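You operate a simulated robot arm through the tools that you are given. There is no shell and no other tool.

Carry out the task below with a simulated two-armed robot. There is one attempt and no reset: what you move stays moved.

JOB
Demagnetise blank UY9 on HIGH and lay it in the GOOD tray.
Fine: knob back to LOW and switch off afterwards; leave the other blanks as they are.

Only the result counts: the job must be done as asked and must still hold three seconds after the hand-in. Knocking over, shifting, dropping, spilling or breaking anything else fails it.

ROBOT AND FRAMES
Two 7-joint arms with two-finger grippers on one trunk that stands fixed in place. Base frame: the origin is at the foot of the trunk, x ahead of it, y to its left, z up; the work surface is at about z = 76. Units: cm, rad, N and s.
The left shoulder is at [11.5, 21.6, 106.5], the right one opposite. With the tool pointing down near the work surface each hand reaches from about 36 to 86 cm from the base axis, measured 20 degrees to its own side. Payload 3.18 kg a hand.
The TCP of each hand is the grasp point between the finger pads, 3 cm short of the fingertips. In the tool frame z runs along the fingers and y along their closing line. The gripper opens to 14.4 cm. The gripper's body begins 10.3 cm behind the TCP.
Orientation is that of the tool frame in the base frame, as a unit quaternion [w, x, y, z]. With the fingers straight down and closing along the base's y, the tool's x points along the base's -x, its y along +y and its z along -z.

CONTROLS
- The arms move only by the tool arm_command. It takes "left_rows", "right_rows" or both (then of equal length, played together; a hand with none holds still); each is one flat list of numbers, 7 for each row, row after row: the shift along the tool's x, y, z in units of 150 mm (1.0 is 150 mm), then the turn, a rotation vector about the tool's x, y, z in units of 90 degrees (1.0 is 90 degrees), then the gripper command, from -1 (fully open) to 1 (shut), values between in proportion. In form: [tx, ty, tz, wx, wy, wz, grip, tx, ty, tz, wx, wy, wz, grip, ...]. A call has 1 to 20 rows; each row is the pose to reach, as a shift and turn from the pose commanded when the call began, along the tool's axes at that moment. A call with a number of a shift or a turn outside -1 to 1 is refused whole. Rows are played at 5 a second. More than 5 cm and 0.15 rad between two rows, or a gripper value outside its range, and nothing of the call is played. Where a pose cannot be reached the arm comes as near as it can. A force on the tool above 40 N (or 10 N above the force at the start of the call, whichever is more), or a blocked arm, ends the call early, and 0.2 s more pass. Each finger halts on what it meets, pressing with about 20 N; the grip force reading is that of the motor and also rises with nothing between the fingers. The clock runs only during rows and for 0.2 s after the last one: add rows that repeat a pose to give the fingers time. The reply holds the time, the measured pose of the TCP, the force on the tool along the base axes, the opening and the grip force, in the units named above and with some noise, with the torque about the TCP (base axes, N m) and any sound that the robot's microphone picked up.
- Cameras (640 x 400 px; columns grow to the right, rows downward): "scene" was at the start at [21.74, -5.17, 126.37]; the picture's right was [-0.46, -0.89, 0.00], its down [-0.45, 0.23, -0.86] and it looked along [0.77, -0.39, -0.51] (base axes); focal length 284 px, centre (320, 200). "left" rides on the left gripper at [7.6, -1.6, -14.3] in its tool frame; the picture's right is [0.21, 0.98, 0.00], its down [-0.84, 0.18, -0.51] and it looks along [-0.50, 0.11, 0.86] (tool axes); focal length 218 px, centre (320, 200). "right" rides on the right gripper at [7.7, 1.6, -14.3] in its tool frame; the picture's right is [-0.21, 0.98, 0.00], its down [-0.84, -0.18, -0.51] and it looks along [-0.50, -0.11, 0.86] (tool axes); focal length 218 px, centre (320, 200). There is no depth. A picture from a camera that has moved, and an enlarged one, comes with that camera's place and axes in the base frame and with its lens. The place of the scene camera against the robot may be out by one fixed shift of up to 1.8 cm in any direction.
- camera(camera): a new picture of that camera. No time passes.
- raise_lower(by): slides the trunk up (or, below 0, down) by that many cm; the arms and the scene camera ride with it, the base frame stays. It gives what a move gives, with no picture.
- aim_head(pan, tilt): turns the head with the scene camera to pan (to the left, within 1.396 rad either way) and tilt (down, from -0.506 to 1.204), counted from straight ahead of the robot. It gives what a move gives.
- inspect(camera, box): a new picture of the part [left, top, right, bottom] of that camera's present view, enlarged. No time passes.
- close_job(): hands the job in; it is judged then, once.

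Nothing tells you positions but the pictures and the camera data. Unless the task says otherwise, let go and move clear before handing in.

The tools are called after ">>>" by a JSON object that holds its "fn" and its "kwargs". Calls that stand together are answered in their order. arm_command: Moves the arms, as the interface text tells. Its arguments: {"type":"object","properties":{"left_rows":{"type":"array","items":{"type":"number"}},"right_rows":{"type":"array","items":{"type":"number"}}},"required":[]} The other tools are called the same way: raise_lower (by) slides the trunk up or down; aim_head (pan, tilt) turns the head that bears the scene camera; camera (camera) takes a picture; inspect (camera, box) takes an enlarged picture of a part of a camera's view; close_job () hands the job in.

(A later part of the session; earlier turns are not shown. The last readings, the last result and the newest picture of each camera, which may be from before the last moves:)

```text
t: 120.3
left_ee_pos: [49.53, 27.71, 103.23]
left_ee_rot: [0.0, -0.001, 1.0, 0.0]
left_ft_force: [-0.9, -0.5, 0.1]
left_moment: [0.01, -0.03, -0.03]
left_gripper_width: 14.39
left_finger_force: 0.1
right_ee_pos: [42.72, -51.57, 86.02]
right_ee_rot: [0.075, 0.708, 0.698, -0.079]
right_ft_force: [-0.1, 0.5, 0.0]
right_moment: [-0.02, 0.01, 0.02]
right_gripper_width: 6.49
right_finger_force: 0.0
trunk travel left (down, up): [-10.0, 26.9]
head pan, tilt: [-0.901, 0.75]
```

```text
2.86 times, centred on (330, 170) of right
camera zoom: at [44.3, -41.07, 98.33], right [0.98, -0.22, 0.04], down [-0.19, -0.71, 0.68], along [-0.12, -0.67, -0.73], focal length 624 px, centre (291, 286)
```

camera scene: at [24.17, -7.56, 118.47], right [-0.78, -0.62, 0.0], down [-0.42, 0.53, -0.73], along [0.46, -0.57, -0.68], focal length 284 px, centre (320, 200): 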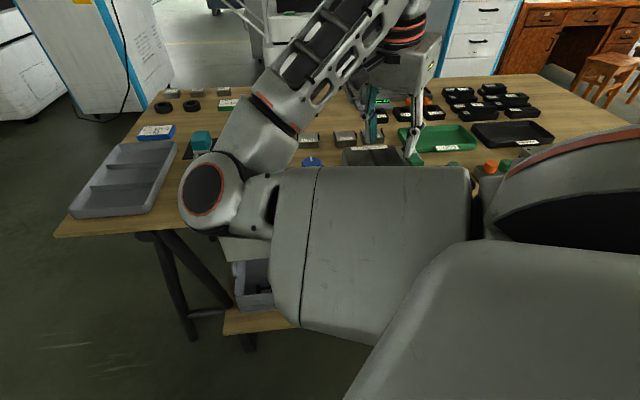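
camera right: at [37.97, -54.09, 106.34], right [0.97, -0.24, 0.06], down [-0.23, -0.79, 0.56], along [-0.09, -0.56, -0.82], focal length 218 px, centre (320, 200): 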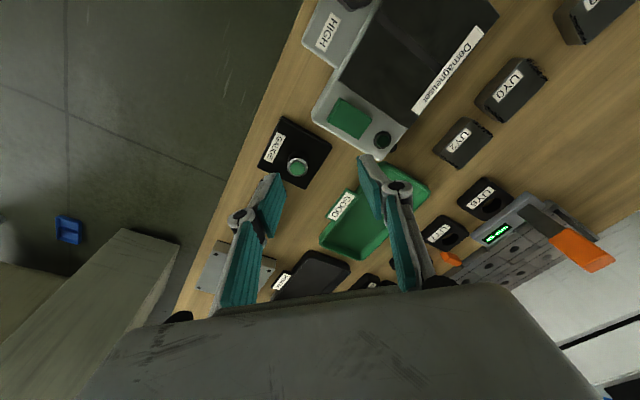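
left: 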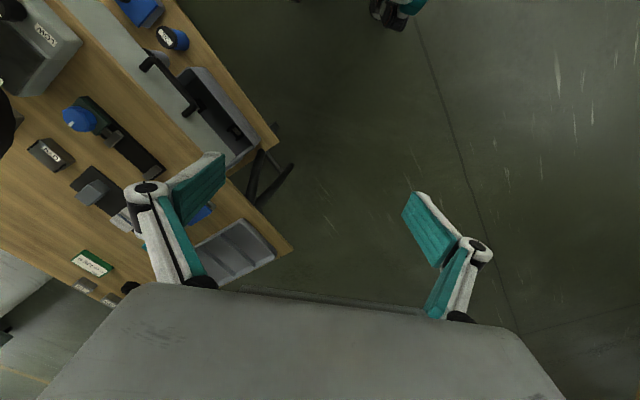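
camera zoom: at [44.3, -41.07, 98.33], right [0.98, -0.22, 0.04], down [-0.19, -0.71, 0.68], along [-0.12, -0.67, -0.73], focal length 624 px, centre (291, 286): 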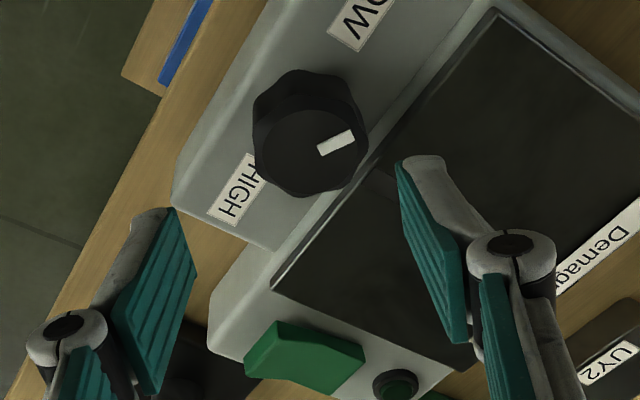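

The reach shrinks as the hand gets low relative to the shoulder, so the trunk should go lower still. Lift the hand 8, drop the trunk 8.

>>> {"fn": "arm_command", "kwargs": {"right_rows": [0, 0, -0.13, 0, 0, 0, 0.1, 0, 0, -0.26, 0, 0, 0, 0.1, 0, 0, -0.4, 0, 0, 0, 0.1, 0, 0, -0.54, 0, 0, 0, 0.1, 0, 0, -0.54, 0, 0, 0, 0.1, 0, 0, -0.54, 0, 0, 0, 0.1]}}

>>> {"fn": "raise_lower", "kwargs": {"by": -8}}

>>> {"fn": "inspect", "kwargs": {"camera": "right", "box": [260, 100, 400, 240]}}

>>> {"fn": "camera", "kwargs": {"camera": "scene"}}

```text
t: 121.7
left_ee_pos: [49.41, 27.74, 103.13]
left_ee_rot: [0.001, -0.001, 1.0, -0.001]
left_ft_force: [-0.7, 0.0, -0.5]
left_moment: [-0.02, -0.03, 0.02]
left_gripper_width: 14.38
left_finger_force: 0.1
right_ee_pos: [42.93, -49.48, 94.08]
right_ee_rot: [0.08, 0.702, 0.702, -0.092]
right_ft_force: [-0.1, -0.5, -0.5]
right_moment: [-0.01, -0.02, -0.01]
right_gripper_width: 6.48
right_finger_force: 0.1
trunk travel left (down, up): [-10.0, 26.9]
head pan, tilt: [-0.901, 0.75]
```

```text
t: 122.5
left_ee_pos: [49.97, 27.75, 96.4]
left_ee_rot: [-0.016, -0.002, 1.0, -0.001]
left_ft_force: [0.3, 0.3, 0.4]
left_moment: [-0.04, -0.05, 0.0]
left_gripper_width: 14.39
left_finger_force: 0.1
right_ee_pos: [42.02, -48.97, 83.29]
right_ee_rot: [0.011, 0.681, 0.715, -0.158]
right_ft_force: [15.3, 12.6, 7.5]
right_moment: [0.74, -0.74, 0.69]
right_gripper_width: 7.32
right_finger_force: 7.2
trunk travel left (down, up): [-4.3, 32.7]
head pan, tilt: [-0.901, 0.75]
stopped: the arm was blocked; the commanded pose is now the measured one
```

```text
2.86 times, centred on (330, 170) of right
camera zoom: at [45.82, -38.07, 94.78], right [0.97, -0.18, -0.16], down [-0.01, -0.7, 0.71], along [-0.24, -0.69, -0.68], focal length 624 px, centre (291, 286)
```

zoom: 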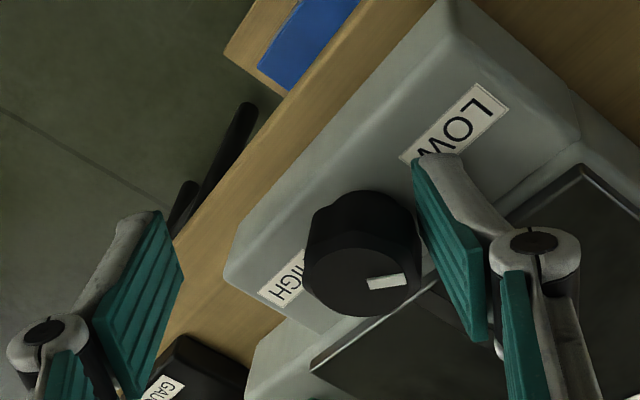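

```text
taken
camera scene: at [30.26, -7.34, 110.74], right [-0.78, -0.62, 0.0], down [-0.42, 0.53, -0.73], along [0.45, -0.57, -0.68], focal length 284 px, centre (320, 200)
```

scene: 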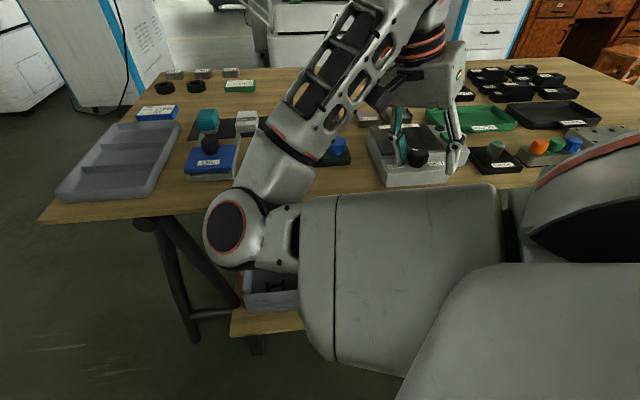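

Contact again (finger pressing on the knob, ~20 N) while the trunk dropped. Releasing: move slightly +x and straight up.

>>> {"fn": "arm_command", "kwargs": {"right_rows": [0.012, 0.052, -0.085, 0, 0, 0, 0.1, -0.034, 0.01, -0.275, 0, 0, 0, 0.1, -0.065, -0.02, -0.4, 0, 0, 0, 0.1, -0.096, -0.047, -0.528, 0, 0, 0, 0.1, -0.096, -0.047, -0.528, 0, 0, 0, 0.1, -0.096, -0.047, -0.528, 0, 0, 0, 0.1]}}

>>> {"fn": "camera", "kwargs": {"camera": "right"}}

>>> {"fn": "inspect", "kwargs": {"camera": "scene", "box": [320, 60, 640, 220]}}

```text
t: 124.0
left_ee_pos: [49.87, 27.67, 96.55]
left_ee_rot: [-0.015, 0.0, 1.0, 0.0]
left_ft_force: [-0.5, -0.2, -0.5]
left_moment: [0.02, 0.04, -0.02]
left_gripper_width: 14.37
left_finger_force: 0.0
right_ee_pos: [42.24, -48.97, 89.7]
right_ee_rot: [-0.016, 0.678, 0.707, -0.199]
right_ft_force: [0.0, -0.5, 0.0]
right_moment: [-0.02, 0.0, 0.0]
right_gripper_width: 6.49
right_finger_force: 0.1
trunk travel left (down, up): [-4.3, 32.7]
head pan, tilt: [-0.901, 0.75]
```

```text
taken
camera right: at [47.19, -37.95, 100.43], right [0.95, -0.2, -0.24], down [0.04, -0.68, 0.73], along [-0.31, -0.7, -0.64], focal length 218 px, centre (320, 200)
```

right: 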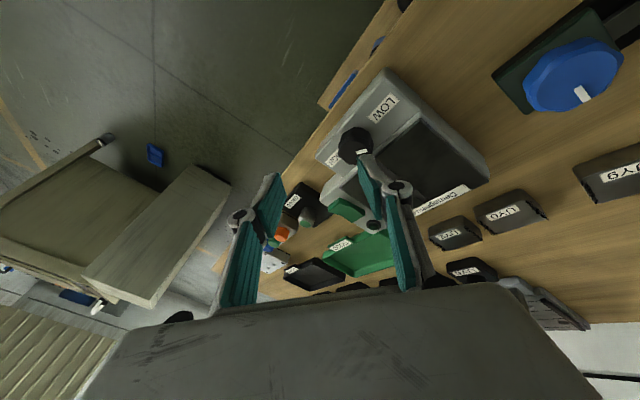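

```text
2.00 times, centred on (480, 140) of scene
camera zoom: at [30.23, -7.55, 110.79], right [-0.78, -0.62, 0.0], down [-0.42, 0.53, -0.73], along [0.45, -0.57, -0.68], focal length 567 px, centre (0, 320)
```

zoom: 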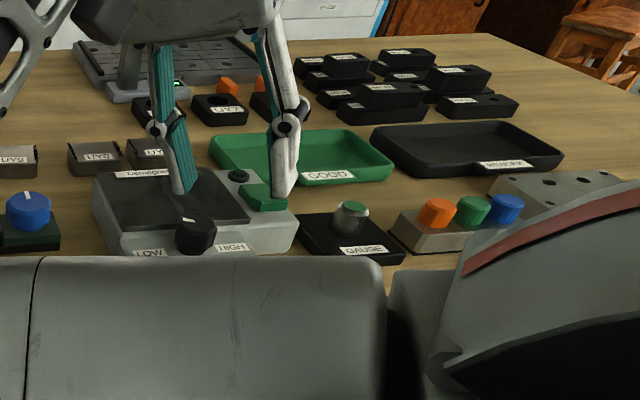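

The machine looks in place. The elbow-inside posture is simply wrong for the knob; I'll reconfigure the arm to elbow-outside: fingers up to horizontal-forward (elbow drops), swing to point left, then down to vertical. First raise the trunk back up in free air.

>>> {"fn": "raise_lower", "kwargs": {"by": 5}}

>>> {"fn": "arm_command", "kwargs": {"right_rows": [0, 0, -0.1, 0, -0.05, 0.02, 0.1, 0, 0, -0.2, 0, -0.1, 0.04, 0.1, 0, 0, -0.3, 0, -0.15, 0.06, 0.1, 0, 0, -0.35, 0, -0.2, 0.08, 0.1, 0, 0, -0.35, 0, -0.2, 0.08, 0.1, 0, 0, -0.35, 0, -0.2, 0.08, 0.1]}}

```text
t: 124.9
left_ee_pos: [50.03, 27.76, 101.34]
left_ee_rot: [-0.017, -0.001, 1.0, 0.001]
left_ft_force: [0.5, -0.3, -0.8]
left_moment: [0.01, 0.07, -0.03]
left_gripper_width: 14.4
left_finger_force: 0.2
right_ee_pos: [42.67, -48.9, 96.02]
right_ee_rot: [0.005, 0.688, 0.709, -0.154]
right_ft_force: [-0.4, -0.7, -0.3]
right_moment: [-0.01, 0.05, -0.02]
right_gripper_width: 6.5
right_finger_force: 0.0
trunk travel left (down, up): [-9.3, 27.7]
head pan, tilt: [-0.901, 0.75]
```

```text
t: 126.3
left_ee_pos: [49.94, 27.69, 101.51]
left_ee_rot: [-0.015, -0.001, 1.0, 0.001]
left_ft_force: [0.6, 0.4, 0.2]
left_moment: [0.0, 0.02, 0.01]
left_gripper_width: 14.36
left_finger_force: 0.0
right_ee_pos: [44.17, -47.15, 101.22]
right_ee_rot: [0.128, 0.691, 0.664, -0.256]
right_ft_force: [0.3, 0.1, 0.7]
right_moment: [-0.01, 0.01, -0.03]
right_gripper_width: 6.46
right_finger_force: 0.0
trunk travel left (down, up): [-9.3, 27.7]
head pan, tilt: [-0.901, 0.75]
```

Hand is up and pointing outward. Raise the trunk to about zero, then lift the fingers to horizontal pointing away along the bench normal.

>>> {"fn": "raise_lower", "kwargs": {"by": 5.7}}

>>> {"fn": "arm_command", "kwargs": {"right_rows": [-0.036, 0.044, -0.013, -0.04, -0.046, -0.014, 0.1, -0.073, 0.089, -0.027, -0.08, -0.092, -0.027, 0.1, -0.109, 0.133, -0.04, -0.12, -0.138, -0.041, 0.1, -0.145, 0.178, -0.053, -0.159, -0.185, -0.055, 0.1, -0.181, 0.222, -0.067, -0.199, -0.231, -0.069, 0.1, -0.218, 0.267, -0.08, -0.239, -0.277, -0.082, 0.1, -0.254, 0.311, -0.093, -0.279, -0.323, -0.096, 0.1, -0.29, 0.356, -0.107, -0.319, -0.369, -0.11, 0.1, -0.327, 0.4, -0.12, -0.359, -0.415, -0.123, 0.1, -0.363, 0.445, -0.134, -0.399, -0.461, -0.137, 0.1, -0.399, 0.489, -0.147, -0.438, -0.508, -0.151, 0.1, -0.435, 0.534, -0.16, -0.478, -0.554, -0.165, 0.1, -0.472, 0.578, -0.174, -0.518, -0.6, -0.178, 0.1, -0.508, 0.623, -0.187, -0.558, -0.646, -0.192, 0.1, -0.508, 0.623, -0.187, -0.558, -0.646, -0.192, 0.1, -0.508, 0.623, -0.187, -0.558, -0.646, -0.192, 0.1]}}

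>>> {"fn": "camera", "kwargs": {"camera": "scene"}}

```text
t: 127.2
left_ee_pos: [50.02, 27.63, 107.01]
left_ee_rot: [-0.017, -0.001, 1.0, 0.0]
left_ft_force: [0.3, 0.2, -0.2]
left_moment: [-0.03, 0.07, 0.03]
left_gripper_width: 14.38
left_finger_force: 0.2
right_ee_pos: [44.04, -47.51, 107.06]
right_ee_rot: [0.13, 0.696, 0.658, -0.256]
right_ft_force: [0.4, -0.4, -0.2]
right_moment: [-0.03, 0.07, -0.05]
right_gripper_width: 6.47
right_finger_force: 0.0
trunk travel left (down, up): [-15.0, 22.0]
head pan, tilt: [-0.901, 0.75]
```

```text
t: 130.7
left_ee_pos: [50.01, 27.71, 107.32]
left_ee_rot: [-0.015, -0.002, 1.0, 0.0]
left_ft_force: [-0.5, 0.3, -0.5]
left_moment: [0.0, 0.05, 0.02]
left_gripper_width: 14.42
left_finger_force: 0.1
right_ee_pos: [55.77, -53.35, 112.15]
right_ee_rot: [0.653, 0.271, 0.653, -0.271]
right_ft_force: [0.0, -0.1, -0.3]
right_moment: [-0.04, -0.03, 0.01]
right_gripper_width: 6.49
right_finger_force: 0.1
right hand out of reach, approached as far as the arm can: row 12, 13, 14, 15, 16
trunk travel left (down, up): [-15.0, 22.0]
head pan, tilt: [-0.901, 0.75]
```

```text
taken
camera scene: at [18.92, -7.57, 124.45], right [-0.78, -0.62, 0.0], down [-0.42, 0.53, -0.73], along [0.45, -0.57, -0.68], focal length 284 px, centre (320, 200)
```

scene: 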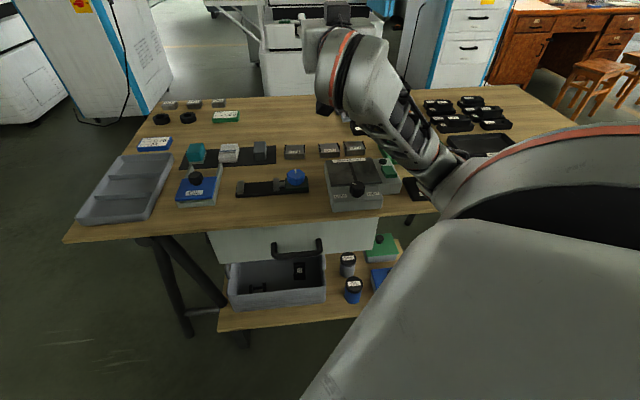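

The arm has swung to an elbow-outside posture and the bench is now clearly visible. Now tilt the fingers down by 60° while lowering, watching the posture.

>>> {"fn": "arm_command", "kwargs": {"right_rows": [0.079, -0.037, -0.008, 0, 0.056, 0, 0.1, 0.158, -0.074, -0.017, 0, 0.111, 0, 0.1, 0.237, -0.111, -0.025, 0, 0.167, 0, 0.1, 0.316, -0.148, -0.034, 0, 0.222, 0, 0.1, 0.395, -0.185, -0.042, 0, 0.278, 0, 0.1, 0.474, -0.223, -0.05, 0, 0.333, 0, 0.1, 0.552, -0.26, -0.059, 0, 0.389, 0, 0.1, 0.631, -0.297, -0.067, 0, 0.444, 0, 0.1, 0.71, -0.334, -0.076, 0, 0.5, 0, 0.1, 0.789, -0.371, -0.084, 0, 0.556, 0, 0.1, 0.868, -0.408, -0.093, 0, 0.611, 0, 0.1, 0.947, -0.445, -0.101, 0, 0.667, 0, 0.1, 0.947, -0.445, -0.101, 0, 0.667, 0, 0.1, 0.947, -0.445, -0.101, 0, 0.667, 0, 0.1]}}

>>> {"fn": "camera", "kwargs": {"camera": "scene"}}

```text
t: 133.7
left_ee_pos: [49.81, 27.71, 107.3]
left_ee_rot: [-0.016, -0.001, 1.0, 0.0]
left_ft_force: [-0.2, -0.6, -1.0]
left_moment: [0.01, 0.01, 0.03]
left_gripper_width: 14.4
left_finger_force: 0.1
right_ee_pos: [49.89, -57.05, 97.93]
right_ee_rot: [0.241, 0.369, 0.892, -0.1]
right_ft_force: [-0.7, -0.3, 0.1]
right_moment: [-0.02, -0.03, 0.0]
right_gripper_width: 6.47
right_finger_force: 0.1
trunk travel left (down, up): [-15.0, 22.0]
head pan, tilt: [-0.901, 0.75]
```

```text
taken
camera scene: at [18.88, -7.55, 124.46], right [-0.78, -0.62, 0.0], down [-0.42, 0.53, -0.73], along [0.45, -0.57, -0.68], focal length 284 px, centre (320, 200)
```

scene: 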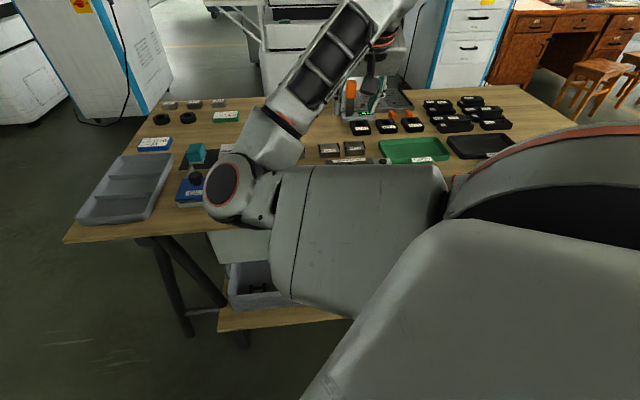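

Tilting down at yaw -45° swung the elbow back inside. I'll go back up to horizontal, swing the pointing direction to the left (≈ +25°) so only elbow-outside is possible, and then tilt down.

>>> {"fn": "arm_command", "kwargs": {"right_rows": [-0.012, 0.028, -0.045, 0, -0.056, 0, 0.1, -0.025, 0.056, -0.09, 0, -0.111, 0, 0.1, -0.037, 0.084, -0.134, 0, -0.167, 0, 0.1, -0.05, 0.112, -0.179, 0, -0.222, 0, 0.1, -0.062, 0.14, -0.224, 0, -0.278, 0, 0.1, -0.075, 0.168, -0.268, 0, -0.333, 0, 0.1, -0.087, 0.197, -0.313, 0, -0.389, 0, 0.1, -0.1, 0.225, -0.358, 0, -0.444, 0, 0.1, -0.112, 0.253, -0.403, 0, -0.5, 0, 0.1, -0.125, 0.281, -0.447, 0, -0.556, 0, 0.1, -0.137, 0.309, -0.492, 0, -0.611, 0, 0.1, -0.15, 0.337, -0.537, 0, -0.667, 0, 0.1, -0.15, 0.337, -0.537, 0, -0.667, 0, 0.1, -0.15, 0.337, -0.537, 0, -0.667, 0, 0.1]}}

>>> {"fn": "camera", "kwargs": {"camera": "scene"}}

```text
t: 136.7
left_ee_pos: [49.97, 27.71, 107.26]
left_ee_rot: [-0.015, 0.0, 1.0, 0.0]
left_ft_force: [0.0, 0.9, -0.6]
left_moment: [0.01, 0.0, 0.03]
left_gripper_width: 14.41
left_finger_force: 0.0
right_ee_pos: [56.42, -52.91, 105.86]
right_ee_rot: [0.654, 0.269, 0.653, -0.27]
right_ft_force: [0.3, -0.3, -0.4]
right_moment: [0.01, 0.01, 0.0]
right_gripper_width: 6.47
right_finger_force: 0.1
right hand out of reach, approached as far as the arm can: row 6, 7, 8, 9, 10, 11, 12, 13, 14
trunk travel left (down, up): [-15.0, 22.0]
head pan, tilt: [-0.901, 0.75]
```

```text
taken
camera scene: at [18.89, -7.54, 124.46], right [-0.78, -0.62, 0.0], down [-0.42, 0.53, -0.73], along [0.45, -0.57, -0.68], focal length 284 px, centre (320, 200)
```

scene: 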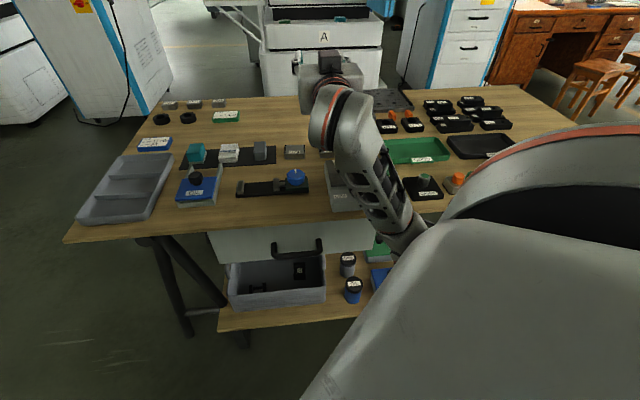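

Elbow outside again. Now swing the pointing direction left by 35°.

>>> {"fn": "arm_command", "kwargs": {"right_rows": [0, 0.111, 0.003, -0.049, 0, 0, 0.1, 0, 0.223, 0.006, -0.097, 0, 0, 0.1, 0, 0.334, 0.009, -0.146, 0, 0, 0.1, 0, 0.446, 0.012, -0.195, 0, 0, 0.1, 0, 0.557, 0.015, -0.243, 0, 0, 0.1, 0, 0.668, 0.018, -0.292, 0, 0, 0.1, 0, 0.78, 0.021, -0.34, 0, 0, 0.1, 0, 0.891, 0.024, -0.389, 0, 0, 0.1, 0, 0.891, 0.024, -0.389, 0, 0, 0.1, 0, 0.891, 0.024, -0.389, 0, 0, 0.1]}}

>>> {"fn": "camera", "kwargs": {"camera": "scene"}}

```text
t: 138.8
left_ee_pos: [49.84, 27.8, 107.29]
left_ee_rot: [-0.015, -0.001, 1.0, 0.001]
left_ft_force: [0.1, -0.1, 0.4]
left_moment: [-0.02, 0.03, -0.01]
left_gripper_width: 14.41
left_finger_force: 0.0
right_ee_pos: [66.03, -43.64, 105.82]
right_ee_rot: [0.705, 0.059, 0.704, -0.062]
right_ft_force: [-0.9, -0.3, 0.0]
right_moment: [-0.03, -0.03, 0.02]
right_gripper_width: 6.49
right_finger_force: 0.0
trunk travel left (down, up): [-15.0, 22.0]
head pan, tilt: [-0.901, 0.75]
```

```text
taken
camera scene: at [18.88, -7.55, 124.46], right [-0.78, -0.62, 0.0], down [-0.42, 0.53, -0.73], along [0.45, -0.57, -0.68], focal length 284 px, centre (320, 200)
```

scene: 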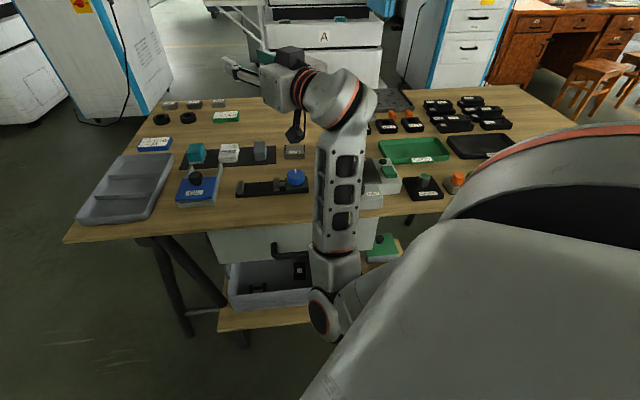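

Elbow is now straight below. Swing another 35° left.

>>> {"fn": "arm_command", "kwargs": {"right_rows": [0, 0.075, -0.03, -0.049, 0, 0, 0.1, 0, 0.15, -0.065, -0.097, 0, 0, 0.1, 0, 0.225, -0.1, -0.146, 0, 0, 0.1, 0, 0.3, -0.14, -0.195, 0, 0, 0.1, 0, 0.374, -0.18, -0.243, 0, 0, 0.1, 0, 0.449, -0.22, -0.292, 0, 0, 0.1, 0, 0.524, -0.256, -0.34, 0, 0, 0.1, 0, 0.599, -0.293, -0.389, 0, 0, 0.1, 0, 0.599, -0.293, -0.389, 0, 0, 0.1, 0, 0.599, -0.293, -0.389, 0, 0, 0.1]}}

>>> {"fn": "camera", "kwargs": {"camera": "scene"}}

```text
t: 139.3
left_ee_pos: [49.87, 27.49, 107.49]
left_ee_rot: [-0.014, -0.001, 1.0, 0.001]
left_ft_force: [0.2, -1.5, 0.5]
left_moment: [0.15, -0.02, -0.01]
left_gripper_width: 14.4
left_finger_force: 0.0
right_ee_pos: [66.99, -32.83, 113.09]
right_ee_rot: [0.733, -0.127, 0.663, -0.078]
right_ft_force: [-0.2, -0.1, -0.3]
right_moment: [0.01, -0.01, 0.12]
right_gripper_width: 6.5
right_finger_force: 0.1
trunk travel left (down, up): [-15.0, 22.0]
head pan, tilt: [-0.901, 0.75]
stopped in row 2 (right hand): the arm was blocked; the commanded pose is now the measured one
```

```text
taken
camera scene: at [18.81, -7.77, 124.48], right [-0.78, -0.62, 0.0], down [-0.42, 0.54, -0.73], along [0.45, -0.57, -0.68], focal length 284 px, centre (320, 200)
```

scene: 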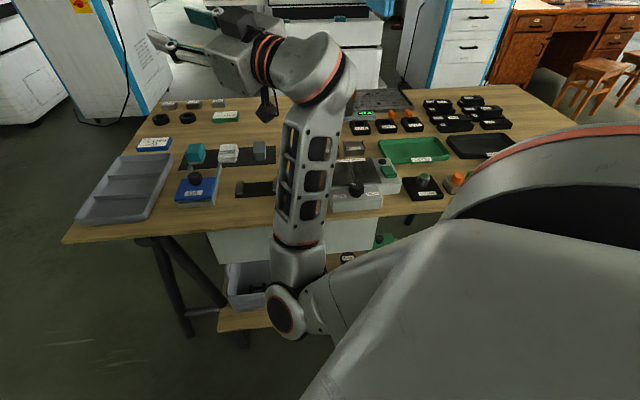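

The solver insists on its own elbow preference, so I'll stop fighting it. The usable option: vertical tool at about the initial trunk height, ~0.5 cm off the knob axis, with the pads oriented so that the offset lies along them. First bring the arm back: rotate to pointing down-outward and return over the bench.

>>> {"fn": "arm_command", "kwargs": {"right_rows": [0.055, -0.05, -0.052, 0.032, 0.047, 0.027, 0.1, 0.11, -0.1, -0.104, 0.064, 0.093, 0.055, 0.1, 0.166, -0.15, -0.156, 0.096, 0.14, 0.082, 0.1, 0.221, -0.2, -0.208, 0.127, 0.186, 0.109, 0.1, 0.276, -0.25, -0.26, 0.159, 0.233, 0.137, 0.1, 0.331, -0.3, -0.312, 0.191, 0.279, 0.164, 0.1, 0.387, -0.35, -0.364, 0.223, 0.326, 0.192, 0.1, 0.442, -0.4, -0.415, 0.255, 0.372, 0.219, 0.1, 0.497, -0.45, -0.467, 0.287, 0.419, 0.246, 0.1, 0.552, -0.5, -0.519, 0.319, 0.465, 0.274, 0.1, 0.607, -0.55, -0.571, 0.35, 0.512, 0.301, 0.1, 0.663, -0.6, -0.623, 0.382, 0.558, 0.328, 0.1, 0.718, -0.65, -0.675, 0.414, 0.605, 0.356, 0.1, 0.773, -0.7, -0.727, 0.446, 0.651, 0.383, 0.1, 0.773, -0.7, -0.727, 0.446, 0.651, 0.383, 0.1, 0.773, -0.7, -0.727, 0.446, 0.651, 0.383, 0.1]}}

>>> {"fn": "camera", "kwargs": {"camera": "scene"}}

```text
t: 140.2
left_ee_pos: [49.99, 27.64, 107.31]
left_ee_rot: [-0.015, -0.001, 1.0, 0.0]
left_ft_force: [0.0, 0.2, 0.2]
left_moment: [0.03, 0.0, -0.04]
left_gripper_width: 14.42
left_finger_force: 0.0
right_ee_pos: [64.85, -32.57, 113.95]
right_ee_rot: [0.668, -0.083, 0.723, -0.155]
right_ft_force: [-0.5, -0.2, 0.3]
right_moment: [0.02, 0.01, 0.03]
right_gripper_width: 6.48
right_finger_force: 0.0
trunk travel left (down, up): [-15.0, 22.0]
head pan, tilt: [-0.901, 0.75]
stopped in row 4 (right hand): the arm was blocked; the commanded pose is now the measured one
```

```text
taken
camera scene: at [18.87, -7.55, 124.46], right [-0.78, -0.62, 0.0], down [-0.42, 0.53, -0.73], along [0.45, -0.57, -0.68], focal length 284 px, centre (320, 200)
```

scene: 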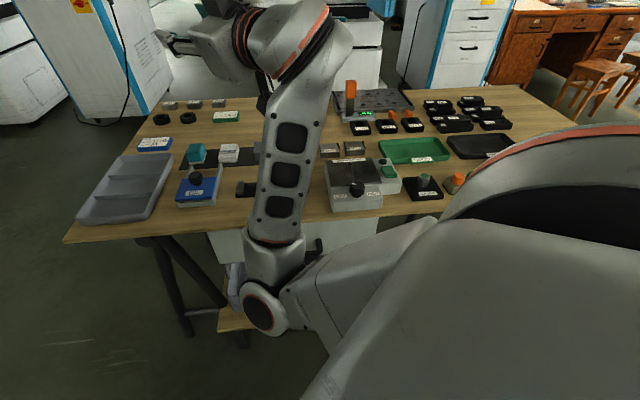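

The arm is jammed with the elbow at its inward limit. I'll retrace to the previous pose on the right.

>>> {"fn": "arm_command", "kwargs": {"right_rows": [0.092, -0.063, 0.024, 0.005, -0.004, 0.027, 0.1, 0.184, -0.125, 0.048, 0.011, -0.008, 0.054, 0.1, 0.275, -0.188, 0.072, 0.016, -0.012, 0.081, 0.1, 0.367, -0.25, 0.097, 0.022, -0.016, 0.108, 0.1, 0.459, -0.313, 0.121, 0.027, -0.02, 0.135, 0.1, 0.55, -0.375, 0.145, 0.032, -0.024, 0.162, 0.1, 0.642, -0.438, 0.169, 0.038, -0.028, 0.189, 0.1, 0.734, -0.5, 0.193, 0.043, -0.032, 0.216, 0.1, 0.734, -0.5, 0.193, 0.043, -0.032, 0.216, 0.1, 0.734, -0.5, 0.193, 0.043, -0.032, 0.216, 0.1]}}

>>> {"fn": "camera", "kwargs": {"camera": "scene"}}

```text
t: 141.0
left_ee_pos: [49.85, 27.75, 107.26]
left_ee_rot: [-0.015, -0.001, 1.0, 0.0]
left_ft_force: [0.9, -0.4, -0.2]
left_moment: [-0.02, -0.01, -0.02]
left_gripper_width: 14.39
left_finger_force: 0.1
right_ee_pos: [64.84, -36.0, 114.06]
right_ee_rot: [0.681, -0.094, 0.697, -0.204]
right_ft_force: [0.2, 0.2, 0.5]
right_moment: [0.0, -0.03, 0.04]
right_gripper_width: 6.46
right_finger_force: 0.0
trunk travel left (down, up): [-15.0, 22.0]
head pan, tilt: [-0.901, 0.75]
stopped in row 3 (right hand): the arm was blocked; the commanded pose is now the measured one
```

```text
taken
camera scene: at [18.87, -7.6, 124.46], right [-0.78, -0.62, 0.0], down [-0.42, 0.53, -0.73], along [0.45, -0.57, -0.68], focal length 284 px, centre (320, 200)
```

scene: 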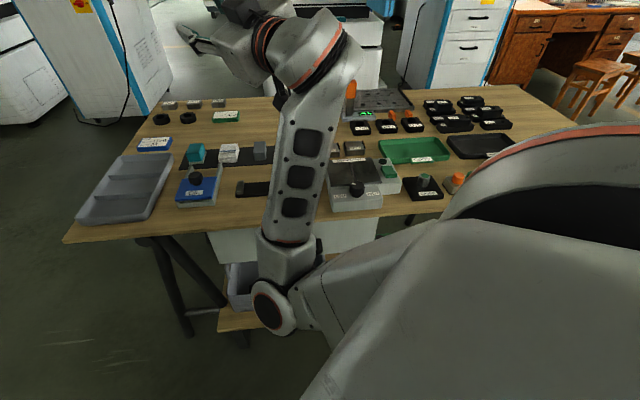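

It does move right. Continue with pure translation to the right.

>>> {"fn": "arm_command", "kwargs": {"right_rows": [0.05, -0.05, 0.01, 0, 0, 0, 0.1, 0.1, -0.1, 0.02, 0, 0, 0, 0.1, 0.15, -0.15, 0.03, 0, 0, 0, 0.1, 0.2, -0.2, 0.04, 0, 0, 0, 0.1, 0.25, -0.25, 0.05, 0, 0, 0, 0.1, 0.3, -0.3, 0.06, 0, 0, 0, 0.1, 0.35, -0.35, 0.07, 0, 0, 0, 0.1, 0.4, -0.4, 0.08, 0, 0, 0, 0.1, 0.4, -0.4, 0.08, 0, 0, 0, 0.1]}}

>>> {"fn": "camera", "kwargs": {"camera": "scene"}}

```text
t: 142.1
left_ee_pos: [49.73, 27.8, 107.26]
left_ee_rot: [-0.015, -0.001, 1.0, 0.0]
left_ft_force: [0.1, 0.1, 0.4]
left_moment: [0.01, 0.02, -0.01]
left_gripper_width: 14.41
left_finger_force: 0.1
right_ee_pos: [65.46, -34.15, 114.72]
right_ee_rot: [0.689, -0.169, 0.669, -0.22]
right_ft_force: [-0.6, 0.3, -0.2]
right_moment: [0.01, 0.03, -0.02]
right_gripper_width: 6.47
right_finger_force: 0.0
trunk travel left (down, up): [-15.0, 22.0]
head pan, tilt: [-0.901, 0.75]
stopped in row 5 (right hand): the arm was blocked; the commanded pose is now the measured one
```

```text
taken
camera scene: at [18.87, -7.57, 124.46], right [-0.78, -0.62, 0.0], down [-0.42, 0.53, -0.73], along [0.45, -0.57, -0.68], focal length 284 px, centre (320, 200)
```

scene: 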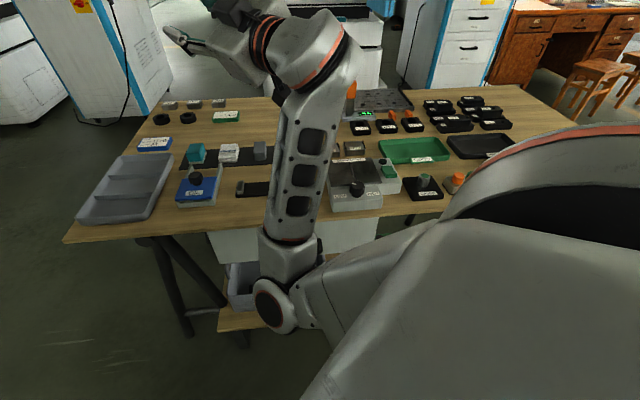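

The forearm is near-vertical so the wrist bend is at its limit here too; moving the hand farther forward/right should free it.

>>> {"fn": "arm_command", "kwargs": {"right_rows": [0.03, -0.03, 0.08, 0, 0, 0, 0.1, 0.06, -0.06, 0.16, 0, 0, 0, 0.1, 0.09, -0.09, 0.24, 0, 0, 0, 0.1, 0.12, -0.12, 0.32, 0, 0, 0, 0.1, 0.15, -0.15, 0.4, 0, 0, 0, 0.1, 0.18, -0.18, 0.48, 0, 0, 0, 0.1, 0.21, -0.24, 0.5, 0, 0, 0, 0.1, 0.21, -0.3, 0.5, 0, 0, 0, 0.1, 0.21, -0.3, 0.5, 0, 0, 0, 0.1]}}

>>> {"fn": "camera", "kwargs": {"camera": "scene"}}

```text
t: 142.8
left_ee_pos: [49.98, 27.62, 107.14]
left_ee_rot: [-0.014, -0.001, 1.0, 0.0]
left_ft_force: [0.3, 0.2, -0.6]
left_moment: [0.05, 0.02, 0.02]
left_gripper_width: 14.41
left_finger_force: 0.0
right_ee_pos: [68.3, -29.71, 117.17]
right_ee_rot: [0.692, -0.253, 0.628, -0.252]
right_ft_force: [0.4, -0.7, -0.6]
right_moment: [-0.03, -0.01, 0.04]
right_gripper_width: 6.47
right_finger_force: 0.0
trunk travel left (down, up): [-15.0, 22.0]
head pan, tilt: [-0.901, 0.75]
stopped in row 3 (right hand): the arm was blocked; the commanded pose is now the measured one
```

```text
taken
camera scene: at [18.88, -7.6, 124.46], right [-0.78, -0.62, 0.0], down [-0.42, 0.53, -0.73], along [0.45, -0.57, -0.68], focal length 284 px, centre (320, 200)
```

scene: 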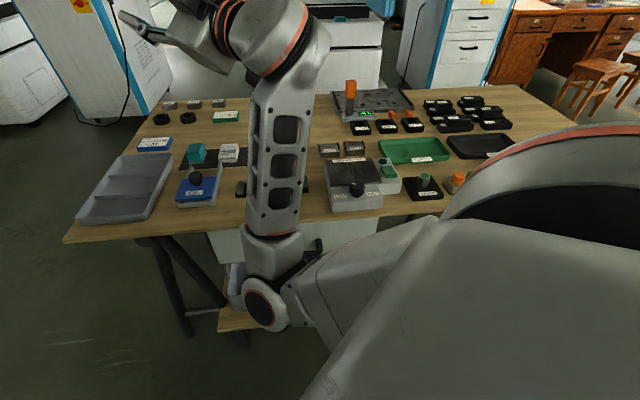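

I'll use the trunk: raising it moves the shoulder up and back, which should unfold the arm here in free air.

>>> {"fn": "raise_lower", "kwargs": {"by": 8}}

>>> {"fn": "camera", "kwargs": {"camera": "scene"}}

```text
t: 143.4
left_ee_pos: [49.27, 27.67, 111.81]
left_ee_rot: [-0.001, -0.001, 1.0, 0.0]
left_ft_force: [-0.5, 1.3, 0.4]
left_moment: [-0.05, -0.05, 0.0]
left_gripper_width: 14.42
left_finger_force: 0.1
right_ee_pos: [66.88, -34.75, 123.18]
right_ee_rot: [0.666, -0.26, 0.61, -0.341]
right_ft_force: [-0.3, 0.4, 0.6]
right_moment: [-0.02, 0.06, -0.03]
right_gripper_width: 6.51
right_finger_force: 0.0
trunk travel left (down, up): [-18.4, 18.6]
head pan, tilt: [-0.901, 0.75]
stopped: the arm was blocked; the commanded pose is now the measured one
```

```text
taken
camera scene: at [15.29, -7.51, 128.39], right [-0.78, -0.62, 0.0], down [-0.42, 0.53, -0.73], along [0.46, -0.57, -0.68], focal length 284 px, centre (320, 200)
```

scene: 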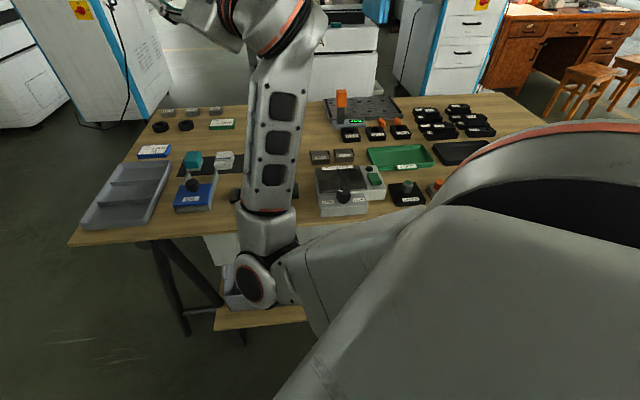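

The bend limit is still active. I'll point the fingers upward (reducing the wrist bend) to release it.

>>> {"fn": "arm_command", "kwargs": {"right_rows": [0, 0, 0, 0, -0.06, 0, 0.1, 0, 0, 0, 0, -0.12, 0, 0.1, 0, 0, 0, 0, -0.18, 0, 0.1, 0, 0, 0, 0, -0.24, 0, 0.1, 0, 0, 0, 0, -0.3, 0, 0.1, 0, 0, 0, 0, -0.36, 0, 0.1, 0, 0, 0, 0, -0.36, 0, 0.1, 0, 0, 0, 0, -0.36, 0, 0.1]}}

>>> {"fn": "camera", "kwargs": {"camera": "scene"}}

```text
t: 144.1
left_ee_pos: [49.38, 27.66, 111.67]
left_ee_rot: [-0.003, -0.001, 1.0, 0.001]
left_ft_force: [-1.5, -0.6, 0.9]
left_moment: [-0.01, -0.06, 0.01]
left_gripper_width: 14.4
left_finger_force: 0.0
right_ee_pos: [64.97, -23.15, 129.4]
right_ee_rot: [0.695, -0.422, 0.438, -0.384]
right_ft_force: [0.2, 0.5, 1.0]
right_moment: [-0.02, 0.05, 0.02]
right_gripper_width: 6.48
right_finger_force: 0.1
right hand out of reach, approached as far as the arm can: row 2, 3
trunk travel left (down, up): [-18.4, 18.6]
head pan, tilt: [-0.901, 0.75]
stopped in row 3 (right hand): the arm was blocked; the commanded pose is now the measured one
```

```text
taken
camera scene: at [15.35, -7.5, 128.29], right [-0.78, -0.62, 0.0], down [-0.42, 0.53, -0.73], along [0.46, -0.57, -0.68], focal length 284 px, centre (320, 200)
```

scene: 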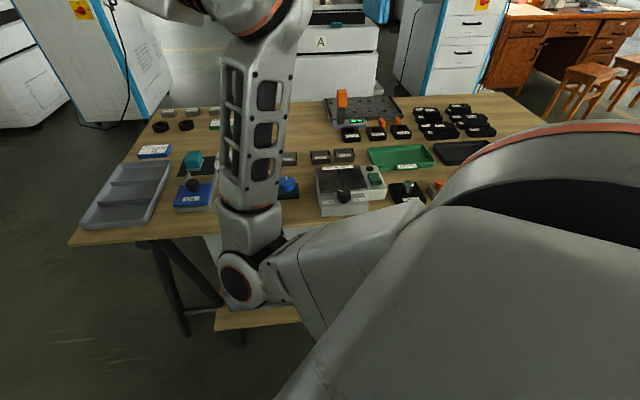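

The solver rolled the hand the wrong way. I'll go back in small steps toward the earlier good pose (pointing horizontally along the bench normal, farther right).

>>> {"fn": "arm_command", "kwargs": {"right_rows": [0.061, 0.011, -0.038, 0.019, 0.023, 0.027, 0.1, 0.123, 0.021, -0.076, 0.039, 0.045, 0.053, 0.1, 0.184, 0.032, -0.114, 0.058, 0.068, 0.08, 0.1, 0.245, 0.043, -0.152, 0.077, 0.09, 0.107, 0.1, 0.307, 0.054, -0.19, 0.097, 0.113, 0.133, 0.1, 0.368, 0.064, -0.228, 0.116, 0.135, 0.16, 0.1, 0.429, 0.075, -0.265, 0.135, 0.158, 0.187, 0.1, 0.491, 0.086, -0.303, 0.155, 0.18, 0.213, 0.1, 0.552, 0.097, -0.341, 0.174, 0.203, 0.24, 0.1, 0.613, 0.107, -0.379, 0.193, 0.225, 0.267, 0.1, 0.675, 0.118, -0.417, 0.213, 0.248, 0.293, 0.1, 0.736, 0.129, -0.455, 0.232, 0.27, 0.32, 0.1, 0.736, 0.129, -0.455, 0.232, 0.27, 0.32, 0.1, 0.736, 0.129, -0.455, 0.232, 0.27, 0.32, 0.1]}}

>>> {"fn": "camera", "kwargs": {"camera": "scene"}}

```text
t: 144.9
left_ee_pos: [49.55, 27.51, 111.49]
left_ee_rot: [-0.004, 0.0, 1.0, 0.001]
left_ft_force: [0.3, -0.5, 0.2]
left_moment: [0.06, 0.0, 0.02]
left_gripper_width: 14.38
left_finger_force: 0.1
right_ee_pos: [64.17, -30.3, 128.24]
right_ee_rot: [0.671, -0.354, 0.474, -0.447]
right_ft_force: [-0.5, 0.2, -0.8]
right_moment: [-0.02, 0.04, 0.04]
right_gripper_width: 6.47
right_finger_force: 0.0
trunk travel left (down, up): [-18.4, 18.6]
head pan, tilt: [-0.901, 0.75]
stopped in row 4 (right hand): the arm was blocked; the commanded pose is now the measured one
```

```text
taken
camera scene: at [15.5, -7.62, 128.24], right [-0.78, -0.62, 0.0], down [-0.42, 0.53, -0.73], along [0.45, -0.57, -0.68], focal length 284 px, centre (320, 200)
```

scene: 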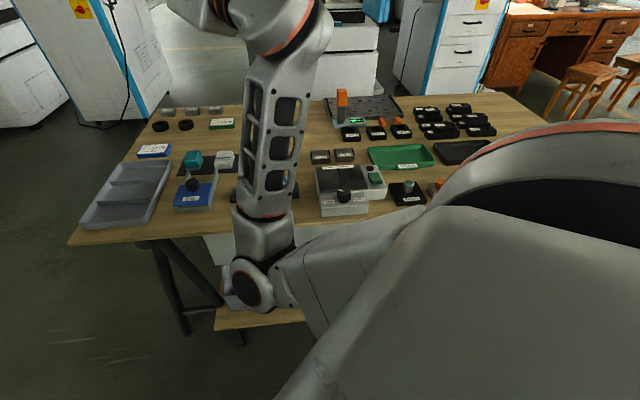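

Progress to the right but stopped again. Continue with translation right and down only.

>>> {"fn": "arm_command", "kwargs": {"right_rows": [0.05, 0.008, -0.01, 0, 0, 0, 0.1, 0.1, 0.017, -0.02, 0, 0, 0, 0.1, 0.15, 0.025, -0.03, 0, 0, 0, 0.1, 0.2, 0.034, -0.041, 0, 0, 0, 0.1, 0.25, 0.042, -0.051, 0, 0, 0, 0.1, 0.3, 0.05, -0.062, 0, 0, 0, 0.1, 0.35, 0.059, -0.072, 0, 0, 0, 0.1, 0.4, 0.067, -0.082, 0, 0, 0, 0.1, 0.45, 0.076, -0.092, 0, 0, 0, 0.1, 0.5, 0.084, -0.103, 0, 0, 0, 0.1, 0.55, 0.092, -0.113, 0, 0, 0, 0.1, 0.6, 0.1, -0.123, 0, 0, 0, 0.1, 0.65, 0.109, -0.133, 0, 0, 0, 0.1, 0.7, 0.117, -0.144, 0, 0, 0, 0.1, 0.75, 0.126, -0.154, 0, 0, 0, 0.1]}}

>>> {"fn": "camera", "kwargs": {"camera": "scene"}}

```text
t: 146.0
left_ee_pos: [49.52, 27.68, 111.56]
left_ee_rot: [-0.003, 0.001, 1.0, 0.0]
left_ft_force: [0.2, -0.8, 0.2]
left_moment: [0.06, -0.01, 0.0]
left_gripper_width: 14.41
left_finger_force: 0.0
right_ee_pos: [63.22, -26.55, 129.7]
right_ee_rot: [0.642, -0.43, 0.39, -0.501]
right_ft_force: [0.2, -0.3, 0.0]
right_moment: [0.01, -0.02, 0.07]
right_gripper_width: 6.48
right_finger_force: 0.2
trunk travel left (down, up): [-18.4, 18.6]
head pan, tilt: [-0.901, 0.75]
stopped in row 5 (right hand): the arm was blocked; the commanded pose is now the measured one
```

```text
taken
camera scene: at [15.5, -7.63, 128.25], right [-0.78, -0.62, 0.0], down [-0.42, 0.53, -0.73], along [0.45, -0.57, -0.68], focal length 284 px, centre (320, 200)
```

scene: 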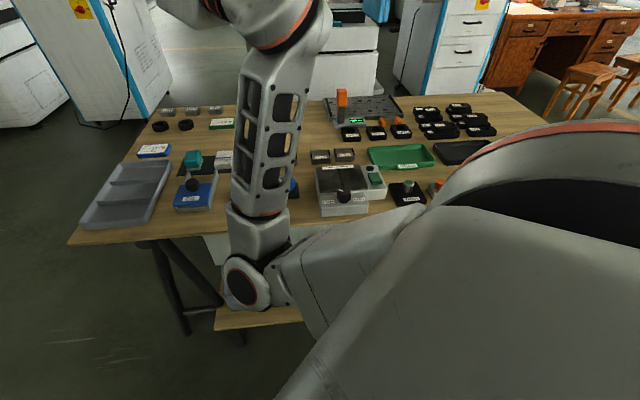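

Rotation toward the good orientation is what helps. Rotating only (no translation), half of the way.

>>> {"fn": "arm_command", "kwargs": {"right_rows": [0, 0, 0, 0.021, 0.037, 0.048, 0.1, 0, 0, 0, 0.042, 0.074, 0.096, 0.1, 0, 0, 0, 0.062, 0.111, 0.144, 0.1, 0, 0, 0, 0.083, 0.148, 0.192, 0.1, 0, 0, 0, 0.104, 0.185, 0.24, 0.1, 0, 0, 0, 0.125, 0.222, 0.288, 0.1, 0, 0, 0, 0.145, 0.259, 0.336, 0.1, 0, 0, 0, 0.166, 0.296, 0.384, 0.1, 0, 0, 0, 0.166, 0.296, 0.384, 0.1]}}

>>> {"fn": "camera", "kwargs": {"camera": "scene"}}

```text
t: 146.6
left_ee_pos: [49.48, 27.74, 111.53]
left_ee_rot: [-0.003, -0.001, 1.0, 0.0]
left_ft_force: [-0.5, 0.9, 1.0]
left_moment: [-0.05, 0.0, 0.0]
left_gripper_width: 14.41
left_finger_force: 0.0
right_ee_pos: [63.02, -30.16, 130.34]
right_ee_rot: [0.625, -0.357, 0.429, -0.545]
right_ft_force: [1.2, -0.3, 0.5]
right_moment: [0.01, 0.05, -0.03]
right_gripper_width: 6.49
right_finger_force: 0.0
trunk travel left (down, up): [-18.4, 18.6]
head pan, tilt: [-0.901, 0.75]
stopped in row 3 (right hand): the arm was blocked; the commanded pose is now the measured one
```

```text
taken
camera scene: at [15.51, -7.45, 128.25], right [-0.78, -0.62, 0.0], down [-0.42, 0.53, -0.73], along [0.45, -0.57, -0.68], focal length 284 px, centre (320, 200)
```

scene: 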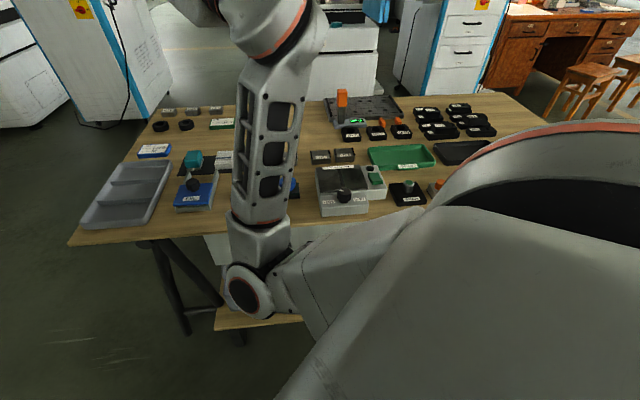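

I'll try relaxing the wrist completely: point the fingers upward in line with the forearm, which should free all wrist limits.

>>> {"fn": "arm_command", "kwargs": {"right_rows": [0.007, -0.046, -0.05, 0.034, -0.018, 0.018, 0.1, 0.014, -0.092, -0.1, 0.068, -0.036, 0.036, 0.1, 0.021, -0.138, -0.15, 0.102, -0.053, 0.054, 0.1, 0.028, -0.184, -0.2, 0.136, -0.071, 0.072, 0.1, 0.035, -0.23, -0.25, 0.17, -0.089, 0.091, 0.1, 0.041, -0.276, -0.3, 0.203, -0.107, 0.109, 0.1, 0.048, -0.322, -0.35, 0.237, -0.125, 0.127, 0.1, 0.055, -0.368, -0.4, 0.271, -0.142, 0.145, 0.1, 0.062, -0.414, -0.45, 0.305, -0.16, 0.163, 0.1, 0.069, -0.46, -0.5, 0.339, -0.178, 0.181, 0.1, 0.069, -0.46, -0.5, 0.339, -0.178, 0.181, 0.1, 0.069, -0.46, -0.5, 0.339, -0.178, 0.181, 0.1]}}

>>> {"fn": "camera", "kwargs": {"camera": "scene"}}

```text
t: 149.2
left_ee_pos: [49.59, 27.69, 111.52]
left_ee_rot: [-0.004, -0.001, 1.0, 0.0]
left_ft_force: [0.0, -0.1, -0.3]
left_moment: [0.0, 0.01, -0.03]
left_gripper_width: 14.4
left_finger_force: 0.1
right_ee_pos: [53.47, -32.16, 133.64]
right_ee_rot: [0.819, -0.188, 0.228, -0.492]
right_ft_force: [-0.4, -0.7, -0.1]
right_moment: [0.01, 0.05, 0.03]
right_gripper_width: 6.48
right_finger_force: 0.1
right hand out of reach, approached as far as the arm can: row 2
trunk travel left (down, up): [-18.4, 18.6]
head pan, tilt: [-0.901, 0.75]
```

```text
taken
camera scene: at [15.51, -7.55, 128.24], right [-0.78, -0.62, 0.0], down [-0.42, 0.53, -0.73], along [0.45, -0.57, -0.68], focal length 284 px, centre (320, 200)
```

scene: 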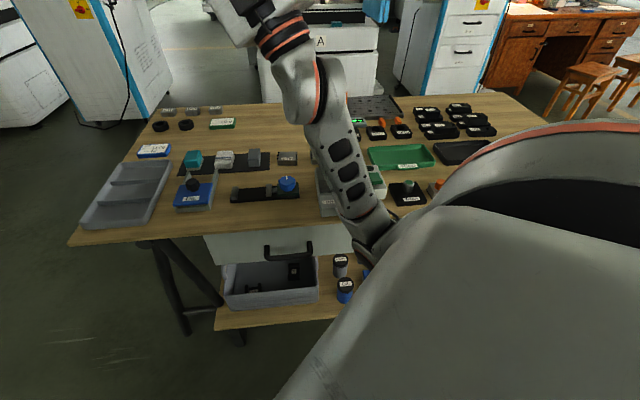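

That freed everything: the pose is exact and the elbow is on the right. From here, go to pointing horizontally along the bench normal.

>>> {"fn": "arm_command", "kwargs": {"right_rows": [0.063, 0.02, -0.051, 0.008, 0.056, 0.028, 0.1, 0.126, 0.04, -0.102, 0.017, 0.113, 0.056, 0.1, 0.189, 0.06, -0.153, 0.025, 0.169, 0.084, 0.1, 0.252, 0.081, -0.204, 0.033, 0.225, 0.112, 0.1, 0.315, 0.101, -0.255, 0.042, 0.282, 0.14, 0.1, 0.378, 0.121, -0.306, 0.05, 0.338, 0.168, 0.1, 0.441, 0.141, -0.357, 0.059, 0.395, 0.197, 0.1, 0.503, 0.161, -0.408, 0.067, 0.451, 0.225, 0.1, 0.566, 0.181, -0.459, 0.075, 0.507, 0.253, 0.1, 0.629, 0.201, -0.51, 0.084, 0.564, 0.281, 0.1, 0.692, 0.222, -0.561, 0.092, 0.62, 0.309, 0.1, 0.755, 0.242, -0.612, 0.1, 0.676, 0.337, 0.1, 0.818, 0.262, -0.663, 0.109, 0.733, 0.365, 0.1, 0.881, 0.282, -0.714, 0.117, 0.789, 0.393, 0.1, 0.881, 0.282, -0.714, 0.117, 0.789, 0.393, 0.1, 0.881, 0.282, -0.714, 0.117, 0.789, 0.393, 0.1]}}

>>> {"fn": "camera", "kwargs": {"camera": "scene"}}

```text
t: 152.6
left_ee_pos: [49.41, 27.72, 111.6]
left_ee_rot: [-0.003, 0.0, 1.0, 0.0]
left_ft_force: [0.5, -0.4, -0.4]
left_moment: [-0.01, 0.0, -0.03]
left_gripper_width: 14.38
left_finger_force: 0.1
right_ee_pos: [55.23, -44.72, 121.34]
right_ee_rot: [0.656, 0.26, 0.634, -0.316]
right_ft_force: [-0.1, -0.4, -0.3]
right_moment: [0.0, -0.01, -0.01]
right_gripper_width: 6.5
right_finger_force: 0.1
trunk travel left (down, up): [-18.4, 18.6]
head pan, tilt: [-0.901, 0.75]
```

```text
taken
camera scene: at [15.51, -7.55, 128.24], right [-0.78, -0.62, 0.0], down [-0.42, 0.53, -0.73], along [0.45, -0.57, -0.68], focal length 284 px, centre (320, 200)
```

scene: 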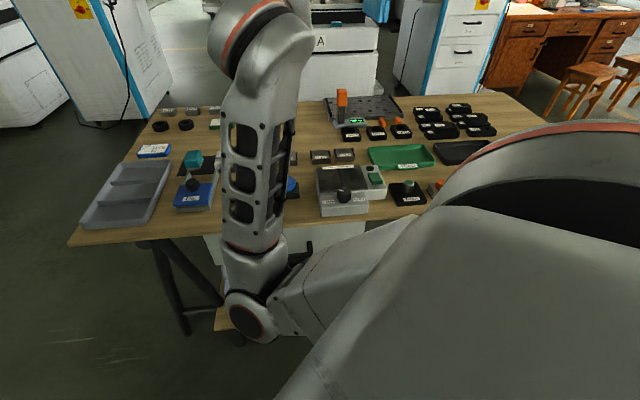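

Good. Now lower and move right while starting to tilt the fingers down.

>>> {"fn": "arm_command", "kwargs": {"right_rows": [0.081, -0.023, 0.046, 0, 0.02, 0, 0.1, 0.163, -0.046, 0.093, 0, 0.04, 0, 0.1, 0.244, -0.069, 0.139, 0, 0.06, 0, 0.1, 0.325, -0.092, 0.185, 0, 0.08, 0, 0.1, 0.407, -0.116, 0.232, 0, 0.1, 0, 0.1, 0.488, -0.139, 0.278, 0, 0.12, 0, 0.1, 0.569, -0.162, 0.324, 0, 0.14, 0, 0.1, 0.65, -0.185, 0.37, 0, 0.16, 0, 0.1, 0.732, -0.208, 0.417, 0, 0.18, 0, 0.1, 0.813, -0.231, 0.463, 0, 0.2, 0, 0.1, 0.813, -0.231, 0.463, 0, 0.2, 0, 0.1, 0.813, -0.231, 0.463, 0, 0.2, 0, 0.1]}}

>>> {"fn": "camera", "kwargs": {"camera": "scene"}}

```text
t: 155.0
left_ee_pos: [49.52, 27.69, 111.52]
left_ee_rot: [-0.003, 0.0, 1.0, 0.0]
left_ft_force: [-0.2, 0.0, 0.0]
left_moment: [0.02, 0.01, 0.03]
left_gripper_width: 14.39
left_finger_force: 0.2
right_ee_pos: [59.33, -48.27, 111.81]
right_ee_rot: [0.575, 0.255, 0.73, -0.266]
right_ft_force: [0.3, 0.1, -0.7]
right_moment: [-0.01, 0.0, -0.01]
right_gripper_width: 6.48
right_finger_force: 0.2
trunk travel left (down, up): [-18.4, 18.6]
head pan, tilt: [-0.901, 0.75]
stopped in row 11 (right hand): the arm was blocked; the commanded pose is now the measured one
```

```text
taken
camera scene: at [15.5, -7.57, 128.24], right [-0.78, -0.62, 0.0], down [-0.42, 0.53, -0.73], along [0.45, -0.57, -0.68], focal length 284 px, centre (320, 200)
```

scene: 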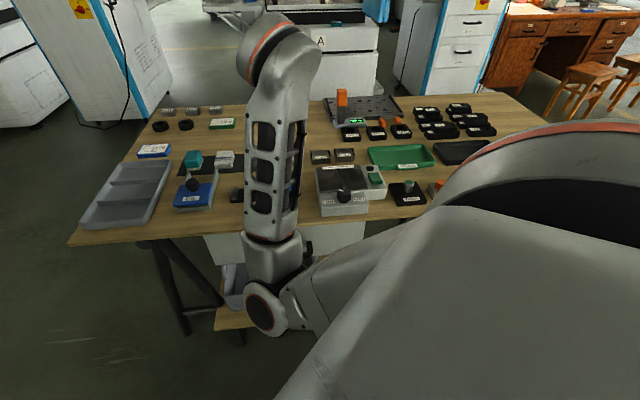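

>>> {"fn": "arm_command", "kwargs": {"right_rows": [0.021, -0.042, 0.031, 0, 0, 0, 0.1, 0.041, -0.084, 0.061, 0, 0, 0, 0.1, 0.062, -0.126, 0.092, 0, 0, 0, 0.1, 0.083, -0.167, 0.122, 0, 0, 0, 0.1, 0.103, -0.209, 0.153, 0, 0, 0, 0.1, 0.124, -0.251, 0.184, 0, 0, 0, 0.1, 0.145, -0.293, 0.214, 0, 0, 0, 0.1, 0.165, -0.335, 0.245, 0, 0, 0, 0.1, 0.186, -0.377, 0.275, 0, 0, 0, 0.1, 0.207, -0.418, 0.306, 0, 0, 0, 0.1, 0.227, -0.46, 0.336, 0, 0, 0, 0.1, 0.248, -0.502, 0.367, 0, 0, 0, 0.1, 0.248, -0.502, 0.367, 0, 0, 0, 0.1]}}

>>> {"fn": "camera", "kwargs": {"camera": "scene"}}

```text
t: 158.0
left_ee_pos: [49.54, 27.74, 111.58]
left_ee_rot: [-0.003, 0.0, 1.0, -0.001]
left_ft_force: [0.2, -0.3, 0.3]
left_moment: [-0.02, -0.01, -0.03]
left_gripper_width: 14.41
left_finger_force: 0.1
right_ee_pos: [58.87, -54.65, 109.65]
right_ee_rot: [0.591, 0.213, 0.728, -0.276]
right_ft_force: [-0.4, 0.6, -0.6]
right_moment: [0.01, 0.03, 0.03]
right_gripper_width: 6.47
right_finger_force: 0.0
trunk travel left (down, up): [-18.4, 18.6]
head pan, tilt: [-0.901, 0.75]
stopped in row 13 (right hand): the arm was blocked; the commanded pose is now the measured one
```

```text
taken
camera scene: at [15.51, -7.55, 128.24], right [-0.78, -0.62, 0.0], down [-0.42, 0.53, -0.73], along [0.45, -0.57, -0.68], focal length 284 px, centre (320, 200)
```

scene: 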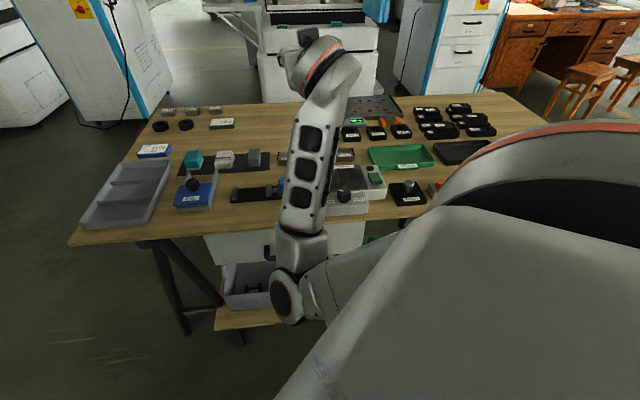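

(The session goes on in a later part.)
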